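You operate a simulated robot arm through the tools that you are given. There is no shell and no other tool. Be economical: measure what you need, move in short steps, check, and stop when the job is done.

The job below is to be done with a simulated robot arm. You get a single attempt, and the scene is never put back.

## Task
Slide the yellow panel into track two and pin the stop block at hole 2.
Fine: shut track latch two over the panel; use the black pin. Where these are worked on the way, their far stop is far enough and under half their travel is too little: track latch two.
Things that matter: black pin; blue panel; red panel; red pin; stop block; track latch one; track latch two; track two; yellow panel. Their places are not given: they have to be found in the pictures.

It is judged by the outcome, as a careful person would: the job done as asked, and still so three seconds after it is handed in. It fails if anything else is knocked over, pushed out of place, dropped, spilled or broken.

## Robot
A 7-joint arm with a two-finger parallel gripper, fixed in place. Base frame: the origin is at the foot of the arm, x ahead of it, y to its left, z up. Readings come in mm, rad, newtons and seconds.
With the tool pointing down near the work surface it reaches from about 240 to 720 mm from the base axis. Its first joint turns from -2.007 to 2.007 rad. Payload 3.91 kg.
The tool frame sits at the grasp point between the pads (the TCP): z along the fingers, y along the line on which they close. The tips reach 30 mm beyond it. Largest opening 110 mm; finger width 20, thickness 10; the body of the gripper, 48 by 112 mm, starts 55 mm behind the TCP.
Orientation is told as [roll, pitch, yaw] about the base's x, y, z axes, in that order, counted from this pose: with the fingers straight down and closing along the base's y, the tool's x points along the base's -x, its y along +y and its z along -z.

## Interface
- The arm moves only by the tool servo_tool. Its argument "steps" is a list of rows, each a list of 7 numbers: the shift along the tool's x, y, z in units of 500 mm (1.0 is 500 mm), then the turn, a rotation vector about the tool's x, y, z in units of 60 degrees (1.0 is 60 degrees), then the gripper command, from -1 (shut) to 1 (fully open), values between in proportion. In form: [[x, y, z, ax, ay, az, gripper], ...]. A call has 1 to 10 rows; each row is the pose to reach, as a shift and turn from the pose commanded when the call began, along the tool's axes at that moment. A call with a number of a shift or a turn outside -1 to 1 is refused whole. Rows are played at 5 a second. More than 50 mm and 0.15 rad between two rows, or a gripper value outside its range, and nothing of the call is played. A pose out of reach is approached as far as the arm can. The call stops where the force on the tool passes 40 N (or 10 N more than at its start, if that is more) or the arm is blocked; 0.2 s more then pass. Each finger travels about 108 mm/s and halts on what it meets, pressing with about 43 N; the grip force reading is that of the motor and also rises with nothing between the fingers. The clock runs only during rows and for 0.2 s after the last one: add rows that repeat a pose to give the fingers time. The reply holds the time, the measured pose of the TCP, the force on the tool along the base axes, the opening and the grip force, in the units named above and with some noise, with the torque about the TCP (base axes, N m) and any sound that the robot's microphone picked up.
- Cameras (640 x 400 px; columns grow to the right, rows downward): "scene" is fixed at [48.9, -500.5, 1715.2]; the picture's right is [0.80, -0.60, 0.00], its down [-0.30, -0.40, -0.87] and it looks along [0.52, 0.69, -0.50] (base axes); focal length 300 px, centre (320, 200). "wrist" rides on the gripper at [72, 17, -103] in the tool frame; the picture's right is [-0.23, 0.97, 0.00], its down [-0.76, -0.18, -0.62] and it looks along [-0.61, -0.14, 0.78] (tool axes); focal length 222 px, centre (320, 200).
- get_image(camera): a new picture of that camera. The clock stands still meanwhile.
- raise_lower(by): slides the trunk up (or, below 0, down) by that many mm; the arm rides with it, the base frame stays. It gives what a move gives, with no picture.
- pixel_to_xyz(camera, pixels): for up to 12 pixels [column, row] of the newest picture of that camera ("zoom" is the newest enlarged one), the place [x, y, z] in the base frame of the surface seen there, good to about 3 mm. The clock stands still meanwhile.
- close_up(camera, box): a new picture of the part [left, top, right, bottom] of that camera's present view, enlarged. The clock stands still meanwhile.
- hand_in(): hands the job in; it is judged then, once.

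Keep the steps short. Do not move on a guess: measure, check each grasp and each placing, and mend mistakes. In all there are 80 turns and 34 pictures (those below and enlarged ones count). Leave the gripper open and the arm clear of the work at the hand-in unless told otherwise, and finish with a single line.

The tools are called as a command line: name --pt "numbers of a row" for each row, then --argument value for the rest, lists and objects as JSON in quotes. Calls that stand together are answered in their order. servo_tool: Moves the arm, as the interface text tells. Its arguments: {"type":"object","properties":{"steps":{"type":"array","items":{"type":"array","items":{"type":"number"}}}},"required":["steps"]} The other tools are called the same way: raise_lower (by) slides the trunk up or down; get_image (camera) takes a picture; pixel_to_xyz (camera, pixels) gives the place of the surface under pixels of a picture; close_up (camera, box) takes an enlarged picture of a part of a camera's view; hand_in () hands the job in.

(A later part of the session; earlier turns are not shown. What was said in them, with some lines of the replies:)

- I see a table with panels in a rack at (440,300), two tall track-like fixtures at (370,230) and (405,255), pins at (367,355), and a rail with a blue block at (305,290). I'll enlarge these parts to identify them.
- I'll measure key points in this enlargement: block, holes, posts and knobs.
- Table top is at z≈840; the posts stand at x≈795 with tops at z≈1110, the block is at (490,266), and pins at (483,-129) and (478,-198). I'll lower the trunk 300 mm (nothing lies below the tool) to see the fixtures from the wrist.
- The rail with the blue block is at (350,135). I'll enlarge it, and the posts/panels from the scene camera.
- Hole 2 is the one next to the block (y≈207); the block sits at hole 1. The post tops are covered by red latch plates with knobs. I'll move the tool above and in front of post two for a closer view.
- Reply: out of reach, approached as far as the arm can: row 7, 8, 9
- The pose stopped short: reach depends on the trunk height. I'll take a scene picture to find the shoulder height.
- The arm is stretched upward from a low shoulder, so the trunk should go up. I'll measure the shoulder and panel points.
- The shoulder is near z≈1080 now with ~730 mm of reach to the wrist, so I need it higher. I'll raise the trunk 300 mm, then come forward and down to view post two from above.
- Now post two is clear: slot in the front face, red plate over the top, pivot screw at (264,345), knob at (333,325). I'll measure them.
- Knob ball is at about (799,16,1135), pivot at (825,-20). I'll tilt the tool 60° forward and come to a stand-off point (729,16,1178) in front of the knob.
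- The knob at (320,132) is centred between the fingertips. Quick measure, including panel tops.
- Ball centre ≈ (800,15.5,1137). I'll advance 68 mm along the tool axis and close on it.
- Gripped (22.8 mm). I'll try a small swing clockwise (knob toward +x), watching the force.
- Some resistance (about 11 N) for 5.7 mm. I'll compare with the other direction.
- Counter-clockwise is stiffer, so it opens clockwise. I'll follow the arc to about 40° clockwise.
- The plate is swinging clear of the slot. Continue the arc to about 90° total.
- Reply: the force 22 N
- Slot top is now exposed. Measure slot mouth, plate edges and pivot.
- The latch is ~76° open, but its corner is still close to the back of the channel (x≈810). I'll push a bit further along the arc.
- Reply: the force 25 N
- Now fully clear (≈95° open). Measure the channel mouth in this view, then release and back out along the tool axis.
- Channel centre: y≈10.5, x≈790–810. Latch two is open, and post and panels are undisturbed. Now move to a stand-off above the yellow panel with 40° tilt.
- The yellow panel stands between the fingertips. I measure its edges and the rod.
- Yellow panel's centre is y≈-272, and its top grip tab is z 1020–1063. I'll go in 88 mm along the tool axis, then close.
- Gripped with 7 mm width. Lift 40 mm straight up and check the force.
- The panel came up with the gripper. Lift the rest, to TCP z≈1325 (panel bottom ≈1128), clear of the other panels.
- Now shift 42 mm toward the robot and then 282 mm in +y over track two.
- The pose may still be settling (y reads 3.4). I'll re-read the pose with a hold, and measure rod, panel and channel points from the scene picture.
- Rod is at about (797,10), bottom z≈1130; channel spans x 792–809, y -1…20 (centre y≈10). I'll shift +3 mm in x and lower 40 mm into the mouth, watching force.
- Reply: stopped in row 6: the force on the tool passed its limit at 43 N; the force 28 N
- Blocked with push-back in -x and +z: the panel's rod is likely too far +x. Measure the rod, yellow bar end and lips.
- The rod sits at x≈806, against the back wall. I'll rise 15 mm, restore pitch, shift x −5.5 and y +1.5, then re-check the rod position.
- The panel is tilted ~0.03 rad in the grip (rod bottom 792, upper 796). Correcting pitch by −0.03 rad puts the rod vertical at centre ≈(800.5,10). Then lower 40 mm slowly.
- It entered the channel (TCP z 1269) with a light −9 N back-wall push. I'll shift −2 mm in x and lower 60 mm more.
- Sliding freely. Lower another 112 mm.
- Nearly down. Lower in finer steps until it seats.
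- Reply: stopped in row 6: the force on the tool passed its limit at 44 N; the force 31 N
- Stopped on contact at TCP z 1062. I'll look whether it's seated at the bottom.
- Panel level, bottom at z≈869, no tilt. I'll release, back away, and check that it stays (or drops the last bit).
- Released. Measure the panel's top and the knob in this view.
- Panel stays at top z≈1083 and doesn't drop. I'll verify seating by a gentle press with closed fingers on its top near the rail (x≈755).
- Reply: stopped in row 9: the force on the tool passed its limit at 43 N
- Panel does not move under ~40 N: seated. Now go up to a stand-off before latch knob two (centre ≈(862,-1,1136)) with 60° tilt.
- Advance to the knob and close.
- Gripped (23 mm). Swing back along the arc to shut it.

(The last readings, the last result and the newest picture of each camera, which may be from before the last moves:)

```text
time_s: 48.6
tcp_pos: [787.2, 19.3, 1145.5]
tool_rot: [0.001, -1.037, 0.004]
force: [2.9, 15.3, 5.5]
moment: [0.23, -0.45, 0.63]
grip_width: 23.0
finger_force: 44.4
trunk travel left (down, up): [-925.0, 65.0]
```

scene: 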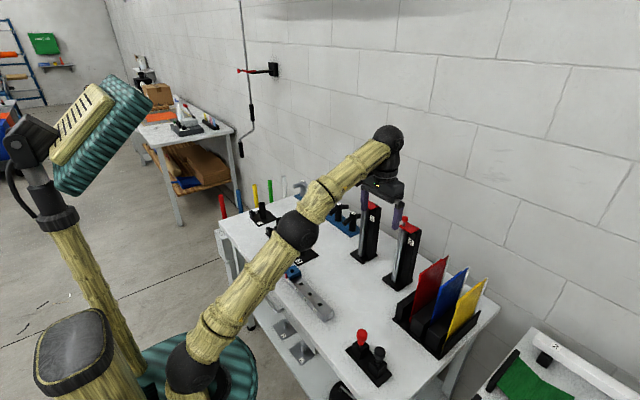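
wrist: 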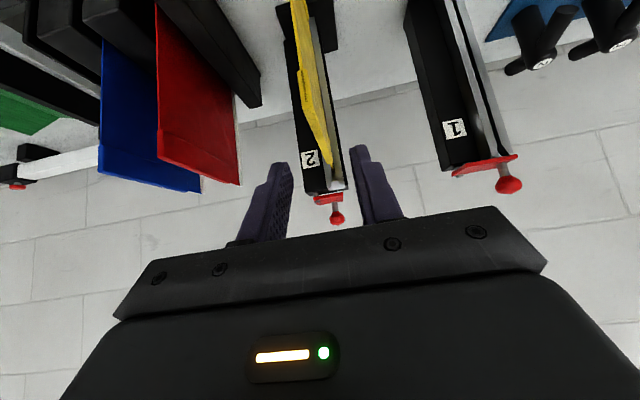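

Near the closed place (originally TCP (789,15)); push a little further to the stop, then release and back off.

servo_tool --pt "0.001 -0.006 -0.002 0 0 0 -1" --pt "0.002 -0.012 -0.004 0 0 0 -1" --pt "0.002 -0.012 -0.004 0 0 0 -1"

servo_tool --pt "0 0 0 0 0 0 -0.3" --pt "0 0 0 0 0 0 0" --pt "0 0 0 0 0 0 0" --pt "0 0 -0.07 0 0 0 0" --pt "0 0 -0.15 0 0 0 0" --pt "0 0 -0.23 0 0 0 0" --pt "0 0 -0.23 0 0 0 0"

get_image --camera "wrist"

```text
time_s: 49.4
tcp_pos: [783.7, 17.3, 1144.2]
tool_rot: [-0.001, -1.038, 0.007]
force: [-8.3, 31.6, 3.5]
moment: [0.16, -0.32, 0.98]
grip_width: 23.0
finger_force: 45.1
trunk travel left (down, up): [-925.0, 65.0]
```

```text
time_s: 51.0
tcp_pos: [690.8, 7.8, 1205.1]
tool_rot: [0.0, -1.038, -0.001]
force: [0.8, 0.6, -0.1]
moment: [0.0, -0.01, -0.01]
grip_width: 55.0
finger_force: 0.0
trunk travel left (down, up): [-925.0, 65.0]
```

```text
5 pictures are left
```

wrist: 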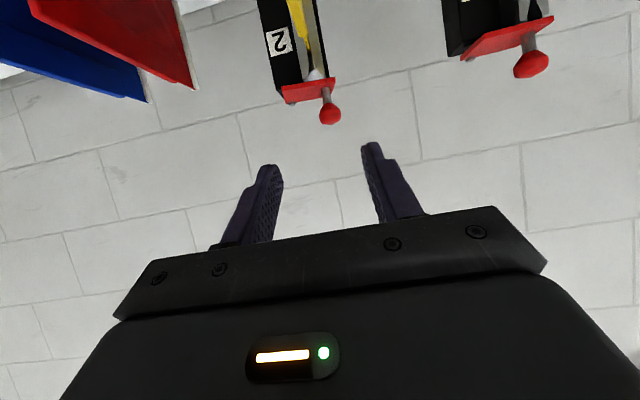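

pixel_to_xyz --camera "wrist" --pixels '[[330, 113], [327, 97], [286, 95], [333, 83], [318, 68], [334, 93], [288, 102], [310, 94]]'

```text
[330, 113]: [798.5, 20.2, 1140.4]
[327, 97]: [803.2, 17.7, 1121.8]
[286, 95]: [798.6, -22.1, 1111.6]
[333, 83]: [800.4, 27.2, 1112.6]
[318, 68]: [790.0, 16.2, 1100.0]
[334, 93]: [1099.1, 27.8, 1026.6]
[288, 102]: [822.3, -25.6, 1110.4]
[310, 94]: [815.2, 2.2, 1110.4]
```

The knob reads (806,20) versus (800,15.5) at first: latch is ~10° short of shut. Re-grip it and pull mostly in −x.

servo_tool --pt "0 0.0224 0.07 0 0 0 0.1" --pt "0 0.0224 0.14 0 0 0 0.1" --pt "0 0.0224 0.2 0 0 0 0.1" --pt "-0.001 0.0224 0.243 0 0 0 0.1" --pt "-0.001 0.0224 0.243 0 0 0 -1" --pt "-0.001 0.0224 0.243 0 0 0 -1" --pt "-0.001 0.0224 0.243 0 0 0 -1"

servo_tool --pt "0.004 -0.004 -0.007 0 0 0 -1" --pt "0.008 -0.009 -0.014 0 0 0 -1" --pt "0.012 -0.013 -0.021 0 0 0 -1" --pt "0.012 -0.013 -0.021 0 0 0 -1" --pt "0.012 -0.013 -0.021 0 0 0 -1"

```text
time_s: 52.6
tcp_pos: [792.8, 17.7, 1143.3]
tool_rot: [-0.001, -1.036, -0.003]
force: [-0.9, 0.6, -2.0]
moment: [-0.02, -0.04, -0.03]
grip_width: 23.2
finger_force: 45.2
trunk travel left (down, up): [-925.0, 65.0]
```

```text
time_s: 53.8
tcp_pos: [784.9, 13.9, 1143.2]
tool_rot: [0.001, -1.042, 0.003]
force: [29.2, 8.8, 4.3]
moment: [0.18, -0.29, 0.16]
grip_width: 23.0
finger_force: 45.1
trunk travel left (down, up): [-925.0, 65.0]
```

29 N resisting: the latch is at its stop. Release, back off.

servo_tool --pt "0 0 0 0 0 0 -0.3" --pt "0 0 0 0 0 0 0" --pt "0 0 0 0 0 0 0" --pt "0 0 -0.07 0 0 0 0" --pt "0 0 -0.15 0 0 0 0" --pt "0 0 -0.24 0 0 0 0" --pt "0 0 -0.33 0 0 0 0" --pt "0.01 0 -0.42 0 0 0 0"

```text
time_s: 55.6
tcp_pos: [597.7, 13.9, 1245.7]
tool_rot: [0.0, -1.04, 0.001]
force: [0.0, -0.6, 0.1]
moment: [-0.02, 0.0, -0.04]
grip_width: 55.1
finger_force: 0.0
trunk travel left (down, up): [-925.0, 65.0]
```

Turn the tool upright while moving to above the rail at (470,210,1090).

servo_tool --pt "0.05 0.03 -0.008 0 0.124 0 0.3" --pt "0.1 0.08 -0.016 0 0.248 0 0.5" --pt "0.15 0.13 -0.024 0 0.372 0 0.5" --pt "0.2 0.19 -0.032 0 0.496 0 0.5" --pt "0.25 0.24 -0.04 0 0.62 0 0.5" --pt "0.3 0.3 -0.048 0 0.744 0 0.5" --pt "0.35 0.35 -0.056 0 0.868 0 0.5" --pt "0.399 0.392 -0.063 0 0.993 0 0.5" --pt "0.399 0.392 -0.063 0 0.993 0 0.5"

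get_image --camera "wrist"

```text
time_s: 57.6
tcp_pos: [468.2, 208.3, 1089.3]
tool_rot: [0.0, 0.003, -0.002]
force: [0.0, -0.1, -0.2]
moment: [0.0, 0.0, -0.02]
grip_width: 82.5
finger_force: 0.1
trunk travel left (down, up): [-925.0, 65.0]
```

```text
4 pictures are left
```

wrist: 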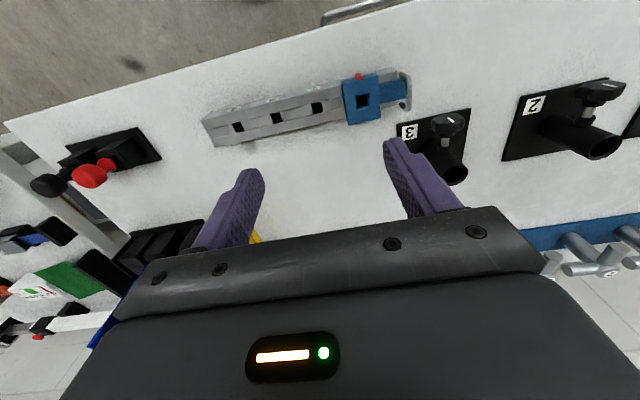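

Block hole at (362,101); rail holes at (318,108),(277,118),(238,127); pins at (95,175) and (48,185). Measure them.

pixel_to_xyz --camera "wrist" --pixels '[[362, 101], [343, 81], [378, 74], [382, 117], [349, 124], [352, 99], [312, 104], [323, 112], [318, 102], [318, 114], [272, 118], [358, 75]]'

pixel_to_xyz --camera "wrist" --pixels '[[393, 100], [408, 90], [408, 107], [402, 72], [207, 122], [330, 108], [90, 177], [107, 165], [46, 186], [62, 177], [70, 160], [130, 130]]'

```text
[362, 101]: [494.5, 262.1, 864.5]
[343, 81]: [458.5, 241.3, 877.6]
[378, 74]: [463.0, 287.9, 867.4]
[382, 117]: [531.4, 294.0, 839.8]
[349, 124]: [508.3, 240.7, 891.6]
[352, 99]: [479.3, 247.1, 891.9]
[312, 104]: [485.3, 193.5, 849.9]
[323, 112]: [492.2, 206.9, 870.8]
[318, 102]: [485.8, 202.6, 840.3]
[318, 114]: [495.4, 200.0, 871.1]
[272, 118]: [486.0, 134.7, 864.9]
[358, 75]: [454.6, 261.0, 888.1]
```

```text
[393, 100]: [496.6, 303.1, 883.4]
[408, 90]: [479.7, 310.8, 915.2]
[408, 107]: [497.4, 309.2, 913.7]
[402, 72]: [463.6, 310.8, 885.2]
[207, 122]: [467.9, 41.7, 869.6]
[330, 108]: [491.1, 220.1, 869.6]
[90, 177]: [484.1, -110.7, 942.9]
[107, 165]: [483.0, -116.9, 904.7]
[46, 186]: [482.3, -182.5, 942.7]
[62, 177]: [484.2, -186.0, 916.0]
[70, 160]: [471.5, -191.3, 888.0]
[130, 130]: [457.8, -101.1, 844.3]
```

Block hole is at (486,261), rail holes spaced 60 mm with hole 2 at (487,202). The U-handle on the block is at y≈310, top z≈915. I'll go straddle the handle bar with a 26 mm opening and close on it.

servo_tool --pt "-0.015 0.07 0 0 0 0 0" --pt "-0.03 0.14 0.03 0 0 0 -0.527" --pt "-0.0376 0.2054 0.09 0 0 0 -0.527" --pt "-0.0376 0.2054 0.17 0 0 0 -0.527" --pt "-0.0376 0.2054 0.24 0 0 0 -0.527" --pt "-0.0376 0.2054 0.29 0 0 0 -0.527" --pt "-0.0376 0.2054 0.315 0 0 0 -0.527" --pt "-0.0376 0.2054 0.335 0 0 0 -0.527" --pt "-0.0376 0.2054 0.335 0 0 0 -0.527"

```text
time_s: 59.6
tcp_pos: [487.5, 311.4, 920.8]
tool_rot: [0.001, 0.002, -0.001]
force: [0.5, -1.0, 0.4]
moment: [0.01, -0.03, 0.04]
grip_width: 25.9
finger_force: 0.0
trunk travel left (down, up): [-925.0, 65.0]
```

In position, no contact. Close on the handle.

servo_tool --pt "0 0 0 0 0 0 -1" --pt "0 0 0 0 0 0 -1" --pt "0 0 0 0 0 0 -1"

```text
time_s: 60.4
tcp_pos: [487.2, 311.6, 921.7]
tool_rot: [0.001, 0.0, 0.0]
force: [0.5, 3.6, -1.7]
moment: [0.03, -0.13, 0.0]
grip_width: 6.3
finger_force: 44.7
trunk travel left (down, up): [-925.0, 65.0]
```

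Gripped (6.3 mm bar). Slide 60 mm in −y.

servo_tool --pt "0 -0.02 0 0 0 0 -1" --pt "0 -0.04 0 0 0 0 -1" --pt "0 -0.06 0 0 0 0 -1" --pt "0 -0.08 0 0 0 0 -1" --pt "0 -0.1 0 0 0 0 -1" --pt "0 -0.12 0 0 0 0 -1" --pt "0 -0.12 0 0 0 0 -1"

```text
time_s: 62.0
tcp_pos: [487.4, 251.1, 921.1]
tool_rot: [0.001, 0.0, -0.002]
force: [10.5, 5.0, 3.9]
moment: [-0.01, 0.34, 0.03]
grip_width: 6.7
finger_force: 45.6
trunk travel left (down, up): [-925.0, 65.0]
```

Moved 60.5 mm. Release and rise to view the hole alignment.

servo_tool --pt "0 0 0 0 0 0 -0.527" --pt "0 0 0 0 0 0 -0.527" --pt "0 0 -0.05 0 0 0 -0.527" --pt "0 0 -0.13 0 0 0 -0.4" --pt "0.02 -0.06 -0.2 0 0 0 0.3" --pt "0.06 -0.12 -0.24 0 0 0 0.3" --pt "0.06 -0.12 -0.24 0 0 0 0.3"

close_up --camera "wrist" --box '[240, 40, 420, 150]'

```text
time_s: 63.6
tcp_pos: [458.2, 190.8, 1042.4]
tool_rot: [0.001, 0.001, 0.0]
force: [0.5, -0.4, -0.1]
moment: [0.02, 0.03, -0.02]
grip_width: 71.5
finger_force: 0.2
trunk travel left (down, up): [-925.0, 65.0]
```

```text
3.56 times, centred on (330, 95) of wrist
```

zoom: 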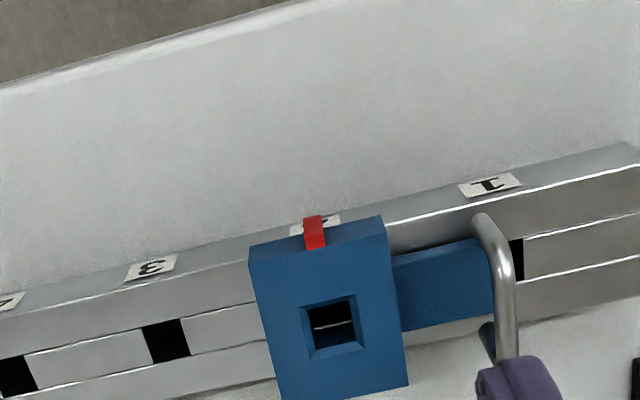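

The pointer is at label 2; by ray computation the block hole is at (486.6,201.9) and rail hole 2 at (487,201.8): aligned. Next, move above the black pin and look.

servo_tool --pt "0 -0.08 -0.02 0 0 0 0" --pt "0 -0.16 -0.04 0 0 0 0" --pt "0 -0.25 -0.04 0 0 0 0" --pt "0 -0.34 -0.04 0 0 0 0" --pt "0 -0.43 -0.04 0 0 0 0" --pt "0 -0.52 -0.04 0 0 0 0" --pt "0 -0.61 -0.04 0 0 0 0" --pt "0.005 -0.7 -0.04 0 0 0 0" --pt "0.01 -0.785 -0.04 0 0 0 0" --pt "0.01 -0.785 -0.04 0 0 0 0"

close_up --camera "wrist" --box '[240, 40, 480, 200]'

```text
time_s: 65.8
tcp_pos: [453.9, -200.0, 1061.5]
tool_rot: [0.0, 0.002, 0.0]
force: [0.4, -0.9, -1.0]
moment: [0.0, -0.01, 0.0]
grip_width: 55.0
finger_force: 0.1
trunk travel left (down, up): [-925.0, 65.0]
```

```text
2.50 times, centred on (360, 120) of wrist
```

zoom: 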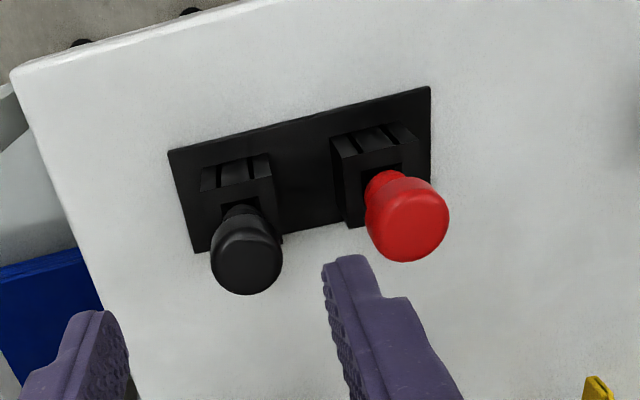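

pixel_to_xyz --camera "zoom" --pixels '[[247, 268], [215, 262], [280, 262], [247, 292], [245, 240], [245, 225], [240, 212], [235, 195], [205, 195], [270, 190], [225, 235], [410, 225]]'

```text
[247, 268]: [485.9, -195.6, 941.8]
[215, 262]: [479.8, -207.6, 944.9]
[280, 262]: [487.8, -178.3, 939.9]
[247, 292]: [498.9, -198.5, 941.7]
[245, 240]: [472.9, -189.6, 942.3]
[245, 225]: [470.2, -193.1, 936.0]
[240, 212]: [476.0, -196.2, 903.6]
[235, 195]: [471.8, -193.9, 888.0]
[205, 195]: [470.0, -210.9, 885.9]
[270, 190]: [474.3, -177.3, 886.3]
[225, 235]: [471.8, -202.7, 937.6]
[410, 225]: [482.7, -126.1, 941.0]
```

Black knob centre ≈ (485,-194), top z 943, holder top z 886. I'll descend over it to TCP z 930 and grip.

servo_tool --pt "-0.062 0.012 0.04 0 0 0 0" --pt "-0.062 0.012 0.1 0 0 0 0" --pt "-0.062 0.012 0.16 0 0 0 0" --pt "-0.062 0.012 0.22 0 0 0 0" --pt "-0.062 0.012 0.262 0 0 0 0" --pt "-0.062 0.012 0.262 0 0 0 0" --pt "-0.062 0.012 0.262 0 0 0 -1" --pt "-0.062 0.012 0.262 0 0 0 -1" --pt "-0.062 0.012 0.262 0 0 0 -1"

```text
time_s: 67.8
tcp_pos: [482.3, -196.5, 930.3]
tool_rot: [-0.001, 0.0, 0.0]
force: [-0.1, 0.2, 0.4]
moment: [0.01, -0.03, -0.01]
grip_width: 31.0
finger_force: 43.1
trunk travel left (down, up): [-925.0, 65.0]
```

Gripped (31 mm). Lift 130 mm straight up.

servo_tool --pt "0 0 -0.03 0 0 0 -1" --pt "0 0 -0.07 0 0 0 -1" --pt "0 0 -0.13 0 0 0 -1" --pt "0 0 -0.2 0 0 0 -1" --pt "0 0 -0.26 0 0 0 -1" --pt "0 0 -0.26 0 0 0 -1" --pt "0 0 -0.26 0 0 0 -1"

```text
time_s: 69.4
tcp_pos: [482.8, -195.9, 1061.0]
tool_rot: [0.001, 0.002, 0.001]
force: [0.1, -0.7, -1.5]
moment: [-0.02, 0.01, -0.01]
grip_width: 30.8
finger_force: 43.3
trunk travel left (down, up): [-925.0, 65.0]
```

Lifted. Carry it 398 mm in +y to above the block hole.

servo_tool --pt "0 -0.0 0 0 0 0 -1" --pt "0 0.09 0 0 0 0 -1" --pt "0 0.18 0 0 0 0 -1" --pt "0 0.27 0 0 0 0 -1" --pt "0 0.36 0 0 0 0 -1" --pt "0 0.45 0 0 0 0 -1" --pt "-0.002 0.54 0 0 0 0 -1" --pt "-0.004 0.63 0 0 0 0 -1" --pt "-0.004 0.72 0 0 0 0 -1" --pt "-0.004 0.796 0 0 0 0 -1"

servo_tool --pt "0 0 0.03 0 0 0 -1" --pt "0 0 0.06 0 0 0 -1" --pt "0 0 0.08 0 0 0 -1" --pt "0 0 0.08 0 0 0 -1" --pt "0 0 0.08 0 0 0 -1"

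close_up --camera "wrist" --box '[240, 60, 400, 180]'

```text
time_s: 71.6
tcp_pos: [484.6, 203.2, 1063.7]
tool_rot: [-0.002, 0.002, -0.002]
force: [-0.1, 0.3, -1.0]
moment: [0.0, 0.0, 0.01]
grip_width: 30.8
finger_force: 42.8
trunk travel left (down, up): [-925.0, 65.0]
```

```text
time_s: 72.8
tcp_pos: [485.0, 202.2, 1021.6]
tool_rot: [0.0, 0.002, 0.001]
force: [-0.2, 0.6, -0.9]
moment: [-0.01, 0.01, 0.0]
grip_width: 31.0
finger_force: 42.5
trunk travel left (down, up): [-925.0, 65.0]
```

```text
3.33 times, centred on (320, 120) of wrist
```

zoom: 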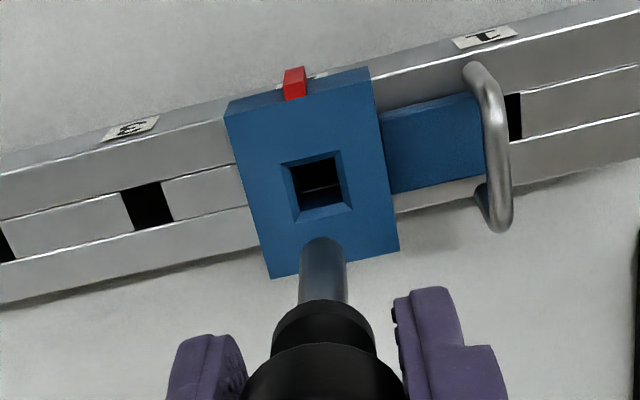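

The round pin shaft tip is at (324,240) and the hole at (318,188). Measure both.

pixel_to_xyz --camera "zoom" --pixels '[[323, 245], [323, 290], [303, 280], [343, 280], [324, 238], [283, 165], [340, 153], [352, 208], [296, 220], [318, 185], [225, 102], [400, 250]]'

```text
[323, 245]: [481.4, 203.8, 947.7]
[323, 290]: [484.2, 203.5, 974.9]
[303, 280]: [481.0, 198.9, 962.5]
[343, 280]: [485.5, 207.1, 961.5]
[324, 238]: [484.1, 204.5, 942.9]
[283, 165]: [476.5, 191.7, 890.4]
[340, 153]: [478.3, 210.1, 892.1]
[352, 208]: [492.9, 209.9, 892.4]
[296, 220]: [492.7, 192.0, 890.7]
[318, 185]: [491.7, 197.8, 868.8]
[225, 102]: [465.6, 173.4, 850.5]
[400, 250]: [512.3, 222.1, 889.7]
```

Pin axis ≈ (487,203.3), hole ≈ (486,201.6): adjust x −1, y −1.7 mm, then lower 62 mm to start the insertion.

servo_tool --pt "0.002 -0.0034 0.03 0 0 0 -1" --pt "0.002 -0.0034 0.06 0 0 0 -1" --pt "0.002 -0.0034 0.08 0 0 0 -1" --pt "0.002 -0.0034 0.09 0 0 0 -1" --pt "0.002 -0.0034 0.1 0 0 0 -1" --pt "0.002 -0.0034 0.108 0 0 0 -1" --pt "0.002 -0.0034 0.116 0 0 0 -1" --pt "0.002 -0.0034 0.124 0 0 0 -1" --pt "0.002 -0.0034 0.124 0 0 0 -1"

```text
time_s: 74.8
tcp_pos: [483.2, 200.0, 958.6]
tool_rot: [0.0, 0.002, 0.0]
force: [-5.6, 0.3, -0.9]
moment: [0.0, 0.38, -0.02]
grip_width: 30.6
finger_force: 42.9
trunk travel left (down, up): [-925.0, 65.0]
```

Tip is inside the block (z≈879) with only −5.6 N side force. Shift x −1 and lower to seating (TCP ≈936).

servo_tool --pt "0.002 0 0.006 0 0 0 -1" --pt "0.002 0 0.014 0 0 0 -1" --pt "0.002 0 0.022 0 0 0 -1" --pt "0.002 0 0.03 0 0 0 -1" --pt "0.002 0 0.038 0 0 0 -1" --pt "0.002 0 0.046 0 0 0 -1" --pt "0.002 0 0.052 0 0 0 -1" --pt "0.002 0 0.052 0 0 0 -1"

```text
time_s: 76.6
tcp_pos: [483.6, 199.8, 932.3]
tool_rot: [-0.001, 0.001, 0.001]
force: [-1.4, -0.9, -0.4]
moment: [-0.03, 0.1, -0.01]
grip_width: 30.8
finger_force: 43.0
trunk travel left (down, up): [-925.0, 65.0]
```

Still free at TCP z 932, tip ≈852 (past the rail top at 871). Lower until it seats.

servo_tool --pt "0 0 0.004 0 0 0 -1" --pt "0 0 0.008 0 0 0 -1" --pt "0 0 0.012 0 0 0 -1" --pt "0 0 0.016 0 0 0 -1" --pt "0 0 0.02 0 0 0 -1" --pt "0 0 0.024 0 0 0 -1" --pt "0 0 0.028 0 0 0 -1" --pt "0 0 0.032 0 0 0 -1" --pt "0 0 0.032 0 0 0 -1"

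```text
time_s: 78.3
tcp_pos: [482.8, 198.9, 922.8]
tool_rot: [0.001, -0.004, 0.0]
force: [-5.9, -2.2, 24.4]
moment: [-0.47, 0.34, -0.09]
grip_width: 30.8
finger_force: 43.0
trunk travel left (down, up): [-925.0, 65.0]
stopped in row 8: the force on the tool passed its limit at 44 N (the readings are from after the stop); the commanded pose is now the measured one
```

Seated firmly at TCP z 923. Release slightly, rise clear, and move away from the work for a final look.

servo_tool --pt "0 0 0 0 0 0 -0.3" --pt "0 0 0 0 0 0 -0.18" --pt "0 0 -0.03 0 0 0 -0.18" --pt "0 0 -0.1 0 0 0 -0.18" --pt "0 0 -0.18 0 0 0 0" --pt "0 0 -0.26 0 0 0 0.5" --pt "0.03 0 -0.34 0 0 0 1" --pt "0.1 0 -0.4 0 0 0 1" --pt "0.17 0 -0.45 0 0 0 1" --pt "0.22 0.05 -0.5 0 0 0 1"

servo_tool --pt "0.0 0.08 -0.04 0 0 0 1" --pt "0.0 0.16 -0.08 0 0 0 1" --pt "0.0 0.24 -0.12 0 0 0 1" --pt "0.0 0.24 -0.12 0 0 0 1"

close_up --camera "scene" --box '[265, 190, 465, 330]'

```text
time_s: 80.5
tcp_pos: [372.8, 226.4, 1170.7]
tool_rot: [0.002, -0.003, 0.001]
force: [-0.7, 0.2, -0.7]
moment: [-0.01, 0.01, 0.01]
grip_width: 109.9
finger_force: 0.0
trunk travel left (down, up): [-925.0, 65.0]
```

```text
time_s: 81.5
tcp_pos: [375.2, 344.4, 1230.4]
tool_rot: [0.0, -0.002, 0.0]
force: [-0.4, -0.2, -0.4]
moment: [0.05, -0.02, 0.0]
grip_width: 110.0
finger_force: 0.1
trunk travel left (down, up): [-925.0, 65.0]
```

```text
2.86 times, centred on (365, 260) of scene
```

zoom: 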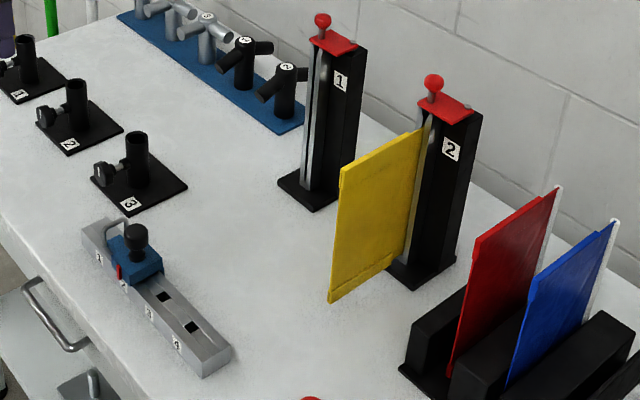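

Pin stands in the block at 2, the panel is in track two and latch two looks like latch one. Measure to confirm.

pixel_to_xyz --camera "zoom" --pixels '[[433, 82], [432, 98], [419, 105], [460, 122], [474, 110], [322, 21], [320, 36], [306, 40], [350, 52], [138, 230], [138, 265], [420, 130]]'

```text
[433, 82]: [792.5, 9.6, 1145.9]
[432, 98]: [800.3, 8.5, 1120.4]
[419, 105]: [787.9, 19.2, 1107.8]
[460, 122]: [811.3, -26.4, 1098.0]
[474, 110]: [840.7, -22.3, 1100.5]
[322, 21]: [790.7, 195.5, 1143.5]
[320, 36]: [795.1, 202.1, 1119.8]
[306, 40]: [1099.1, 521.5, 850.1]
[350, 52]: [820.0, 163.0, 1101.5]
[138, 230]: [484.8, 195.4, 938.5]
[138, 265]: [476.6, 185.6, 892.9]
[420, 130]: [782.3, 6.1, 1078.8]
```

Knob two reads (792,10,1146), against (792,6,1145) before, so the latch is shut. The panel top is at 1079–1083 under it, and the pin knob is seated at (485,195). The gripper is open and clear, so I'm handing in.

hand_in

```text
The job is handed in.
```

The yellow panel is seated in track two with latch two shut over it, the stop block is pinned at hole 2 with the black pin, and the job is handed in.
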